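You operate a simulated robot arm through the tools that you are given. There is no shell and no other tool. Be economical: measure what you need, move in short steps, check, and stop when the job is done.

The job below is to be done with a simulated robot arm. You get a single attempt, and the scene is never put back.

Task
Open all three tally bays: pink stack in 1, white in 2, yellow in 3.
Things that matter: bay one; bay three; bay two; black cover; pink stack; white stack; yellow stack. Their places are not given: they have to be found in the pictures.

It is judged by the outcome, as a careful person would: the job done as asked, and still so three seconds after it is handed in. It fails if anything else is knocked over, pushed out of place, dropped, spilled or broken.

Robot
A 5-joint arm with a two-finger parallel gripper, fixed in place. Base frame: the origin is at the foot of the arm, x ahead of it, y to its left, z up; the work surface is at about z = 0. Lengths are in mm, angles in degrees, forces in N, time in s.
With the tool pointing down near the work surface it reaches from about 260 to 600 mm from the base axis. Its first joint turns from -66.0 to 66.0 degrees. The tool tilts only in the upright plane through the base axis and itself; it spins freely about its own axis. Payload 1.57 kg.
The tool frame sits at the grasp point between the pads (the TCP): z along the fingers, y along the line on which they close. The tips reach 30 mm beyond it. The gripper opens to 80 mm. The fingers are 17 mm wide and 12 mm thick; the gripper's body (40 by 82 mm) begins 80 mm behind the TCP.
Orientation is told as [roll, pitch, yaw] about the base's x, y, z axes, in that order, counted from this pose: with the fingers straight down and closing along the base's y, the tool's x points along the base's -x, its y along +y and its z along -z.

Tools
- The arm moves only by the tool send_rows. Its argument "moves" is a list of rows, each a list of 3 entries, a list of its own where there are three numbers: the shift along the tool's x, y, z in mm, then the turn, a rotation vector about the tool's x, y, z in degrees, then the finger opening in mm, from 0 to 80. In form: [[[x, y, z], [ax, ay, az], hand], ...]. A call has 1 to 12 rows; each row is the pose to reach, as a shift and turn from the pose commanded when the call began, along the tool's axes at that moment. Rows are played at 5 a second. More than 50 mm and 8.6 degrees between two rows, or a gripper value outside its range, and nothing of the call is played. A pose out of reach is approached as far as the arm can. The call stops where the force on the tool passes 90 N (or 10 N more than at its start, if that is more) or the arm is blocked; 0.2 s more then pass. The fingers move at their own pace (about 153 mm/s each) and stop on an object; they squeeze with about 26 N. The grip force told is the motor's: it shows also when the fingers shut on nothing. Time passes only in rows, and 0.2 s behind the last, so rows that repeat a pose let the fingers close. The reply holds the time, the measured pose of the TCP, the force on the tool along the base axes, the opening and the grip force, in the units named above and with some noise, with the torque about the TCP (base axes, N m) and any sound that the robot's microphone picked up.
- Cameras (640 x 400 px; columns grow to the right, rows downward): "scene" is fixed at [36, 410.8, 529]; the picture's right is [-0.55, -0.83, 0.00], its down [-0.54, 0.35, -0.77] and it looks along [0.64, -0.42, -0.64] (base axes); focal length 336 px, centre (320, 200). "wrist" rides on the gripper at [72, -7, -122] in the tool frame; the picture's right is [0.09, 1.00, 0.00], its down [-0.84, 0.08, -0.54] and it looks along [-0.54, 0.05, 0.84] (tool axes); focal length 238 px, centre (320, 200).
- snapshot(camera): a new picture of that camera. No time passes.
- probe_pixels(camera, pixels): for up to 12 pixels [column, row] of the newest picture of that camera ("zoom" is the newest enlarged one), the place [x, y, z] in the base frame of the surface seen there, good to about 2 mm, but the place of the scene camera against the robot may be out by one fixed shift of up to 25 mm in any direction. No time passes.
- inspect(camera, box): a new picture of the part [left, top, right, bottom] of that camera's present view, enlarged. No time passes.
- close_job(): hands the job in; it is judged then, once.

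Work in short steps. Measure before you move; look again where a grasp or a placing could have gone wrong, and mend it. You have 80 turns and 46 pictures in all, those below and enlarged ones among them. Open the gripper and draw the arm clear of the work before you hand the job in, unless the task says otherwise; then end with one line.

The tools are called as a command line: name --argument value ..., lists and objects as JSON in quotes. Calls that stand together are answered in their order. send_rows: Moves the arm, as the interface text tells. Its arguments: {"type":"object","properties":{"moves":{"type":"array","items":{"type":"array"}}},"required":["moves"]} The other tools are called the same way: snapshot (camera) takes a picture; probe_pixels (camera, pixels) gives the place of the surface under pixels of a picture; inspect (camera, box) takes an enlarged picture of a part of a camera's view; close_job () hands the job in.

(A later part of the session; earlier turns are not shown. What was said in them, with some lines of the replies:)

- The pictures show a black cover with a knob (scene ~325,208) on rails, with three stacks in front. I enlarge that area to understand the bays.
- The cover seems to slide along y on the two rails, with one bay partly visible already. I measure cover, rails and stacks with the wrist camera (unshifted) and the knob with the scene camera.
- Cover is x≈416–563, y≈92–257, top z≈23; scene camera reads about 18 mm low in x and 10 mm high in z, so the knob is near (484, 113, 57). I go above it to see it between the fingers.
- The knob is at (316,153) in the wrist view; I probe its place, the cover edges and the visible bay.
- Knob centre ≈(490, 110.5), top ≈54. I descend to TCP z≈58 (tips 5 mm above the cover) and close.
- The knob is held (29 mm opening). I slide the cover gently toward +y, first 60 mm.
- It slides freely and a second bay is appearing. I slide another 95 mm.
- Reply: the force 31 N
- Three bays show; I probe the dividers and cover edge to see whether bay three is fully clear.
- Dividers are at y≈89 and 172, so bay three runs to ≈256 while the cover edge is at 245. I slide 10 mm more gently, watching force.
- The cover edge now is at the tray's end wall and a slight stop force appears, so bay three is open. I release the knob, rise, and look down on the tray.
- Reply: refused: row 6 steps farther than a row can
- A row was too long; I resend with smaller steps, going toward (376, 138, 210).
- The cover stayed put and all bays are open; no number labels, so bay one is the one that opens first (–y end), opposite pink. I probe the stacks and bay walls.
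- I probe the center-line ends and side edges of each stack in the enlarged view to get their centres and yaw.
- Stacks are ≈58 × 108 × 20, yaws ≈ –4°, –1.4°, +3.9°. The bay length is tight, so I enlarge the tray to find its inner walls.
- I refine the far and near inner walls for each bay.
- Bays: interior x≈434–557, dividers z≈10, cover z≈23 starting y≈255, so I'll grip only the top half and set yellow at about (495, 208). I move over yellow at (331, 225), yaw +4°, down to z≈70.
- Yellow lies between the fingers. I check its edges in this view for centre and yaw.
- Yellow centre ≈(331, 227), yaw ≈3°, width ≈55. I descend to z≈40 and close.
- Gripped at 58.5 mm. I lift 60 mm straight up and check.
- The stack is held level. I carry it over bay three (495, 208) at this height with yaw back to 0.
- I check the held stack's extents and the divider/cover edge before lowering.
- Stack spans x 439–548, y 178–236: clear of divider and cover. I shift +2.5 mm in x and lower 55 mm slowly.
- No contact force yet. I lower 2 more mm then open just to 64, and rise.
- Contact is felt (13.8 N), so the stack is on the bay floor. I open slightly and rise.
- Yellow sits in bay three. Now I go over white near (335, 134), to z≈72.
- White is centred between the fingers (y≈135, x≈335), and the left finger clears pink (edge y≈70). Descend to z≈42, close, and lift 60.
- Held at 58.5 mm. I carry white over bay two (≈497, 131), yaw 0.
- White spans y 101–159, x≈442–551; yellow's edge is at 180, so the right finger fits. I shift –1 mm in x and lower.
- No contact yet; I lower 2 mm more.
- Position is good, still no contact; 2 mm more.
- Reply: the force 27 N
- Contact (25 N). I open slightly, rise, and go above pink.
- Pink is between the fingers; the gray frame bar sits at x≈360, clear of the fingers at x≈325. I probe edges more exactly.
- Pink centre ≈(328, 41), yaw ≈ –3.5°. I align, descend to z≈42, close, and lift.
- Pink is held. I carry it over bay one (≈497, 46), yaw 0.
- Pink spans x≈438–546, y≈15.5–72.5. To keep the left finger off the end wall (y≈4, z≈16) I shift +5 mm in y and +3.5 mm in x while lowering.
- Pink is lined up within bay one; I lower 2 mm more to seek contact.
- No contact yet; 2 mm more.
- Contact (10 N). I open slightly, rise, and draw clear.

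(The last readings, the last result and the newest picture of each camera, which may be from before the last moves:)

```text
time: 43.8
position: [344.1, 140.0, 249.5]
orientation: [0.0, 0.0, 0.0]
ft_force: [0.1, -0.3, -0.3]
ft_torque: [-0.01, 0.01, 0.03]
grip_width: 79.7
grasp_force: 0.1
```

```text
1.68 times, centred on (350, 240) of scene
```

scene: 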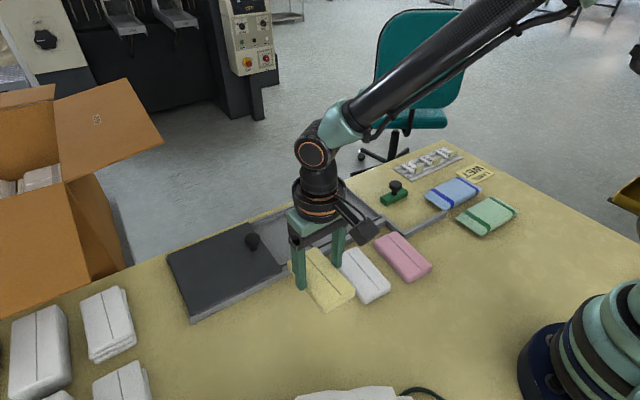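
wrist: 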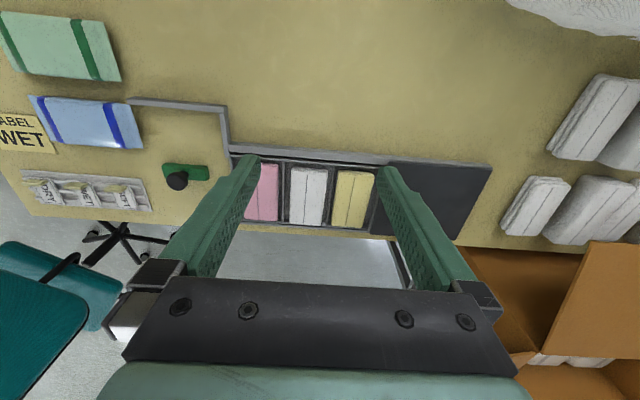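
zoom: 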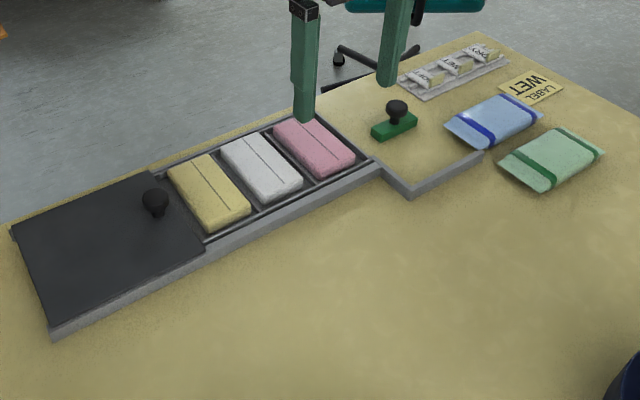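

All three stacks lie flat in their bays, the cover is fully slid back, the gripper is open and clear, and nothing else has moved, so I hand in.

close_job

```text
The job is handed in.
```

All three bays are open, with the pink stack in bay 1, white in bay 2 and yellow in bay 3; the bays carry no numbers, so I counted bay 1 as the one that uncovers first, opposite the pink stack.
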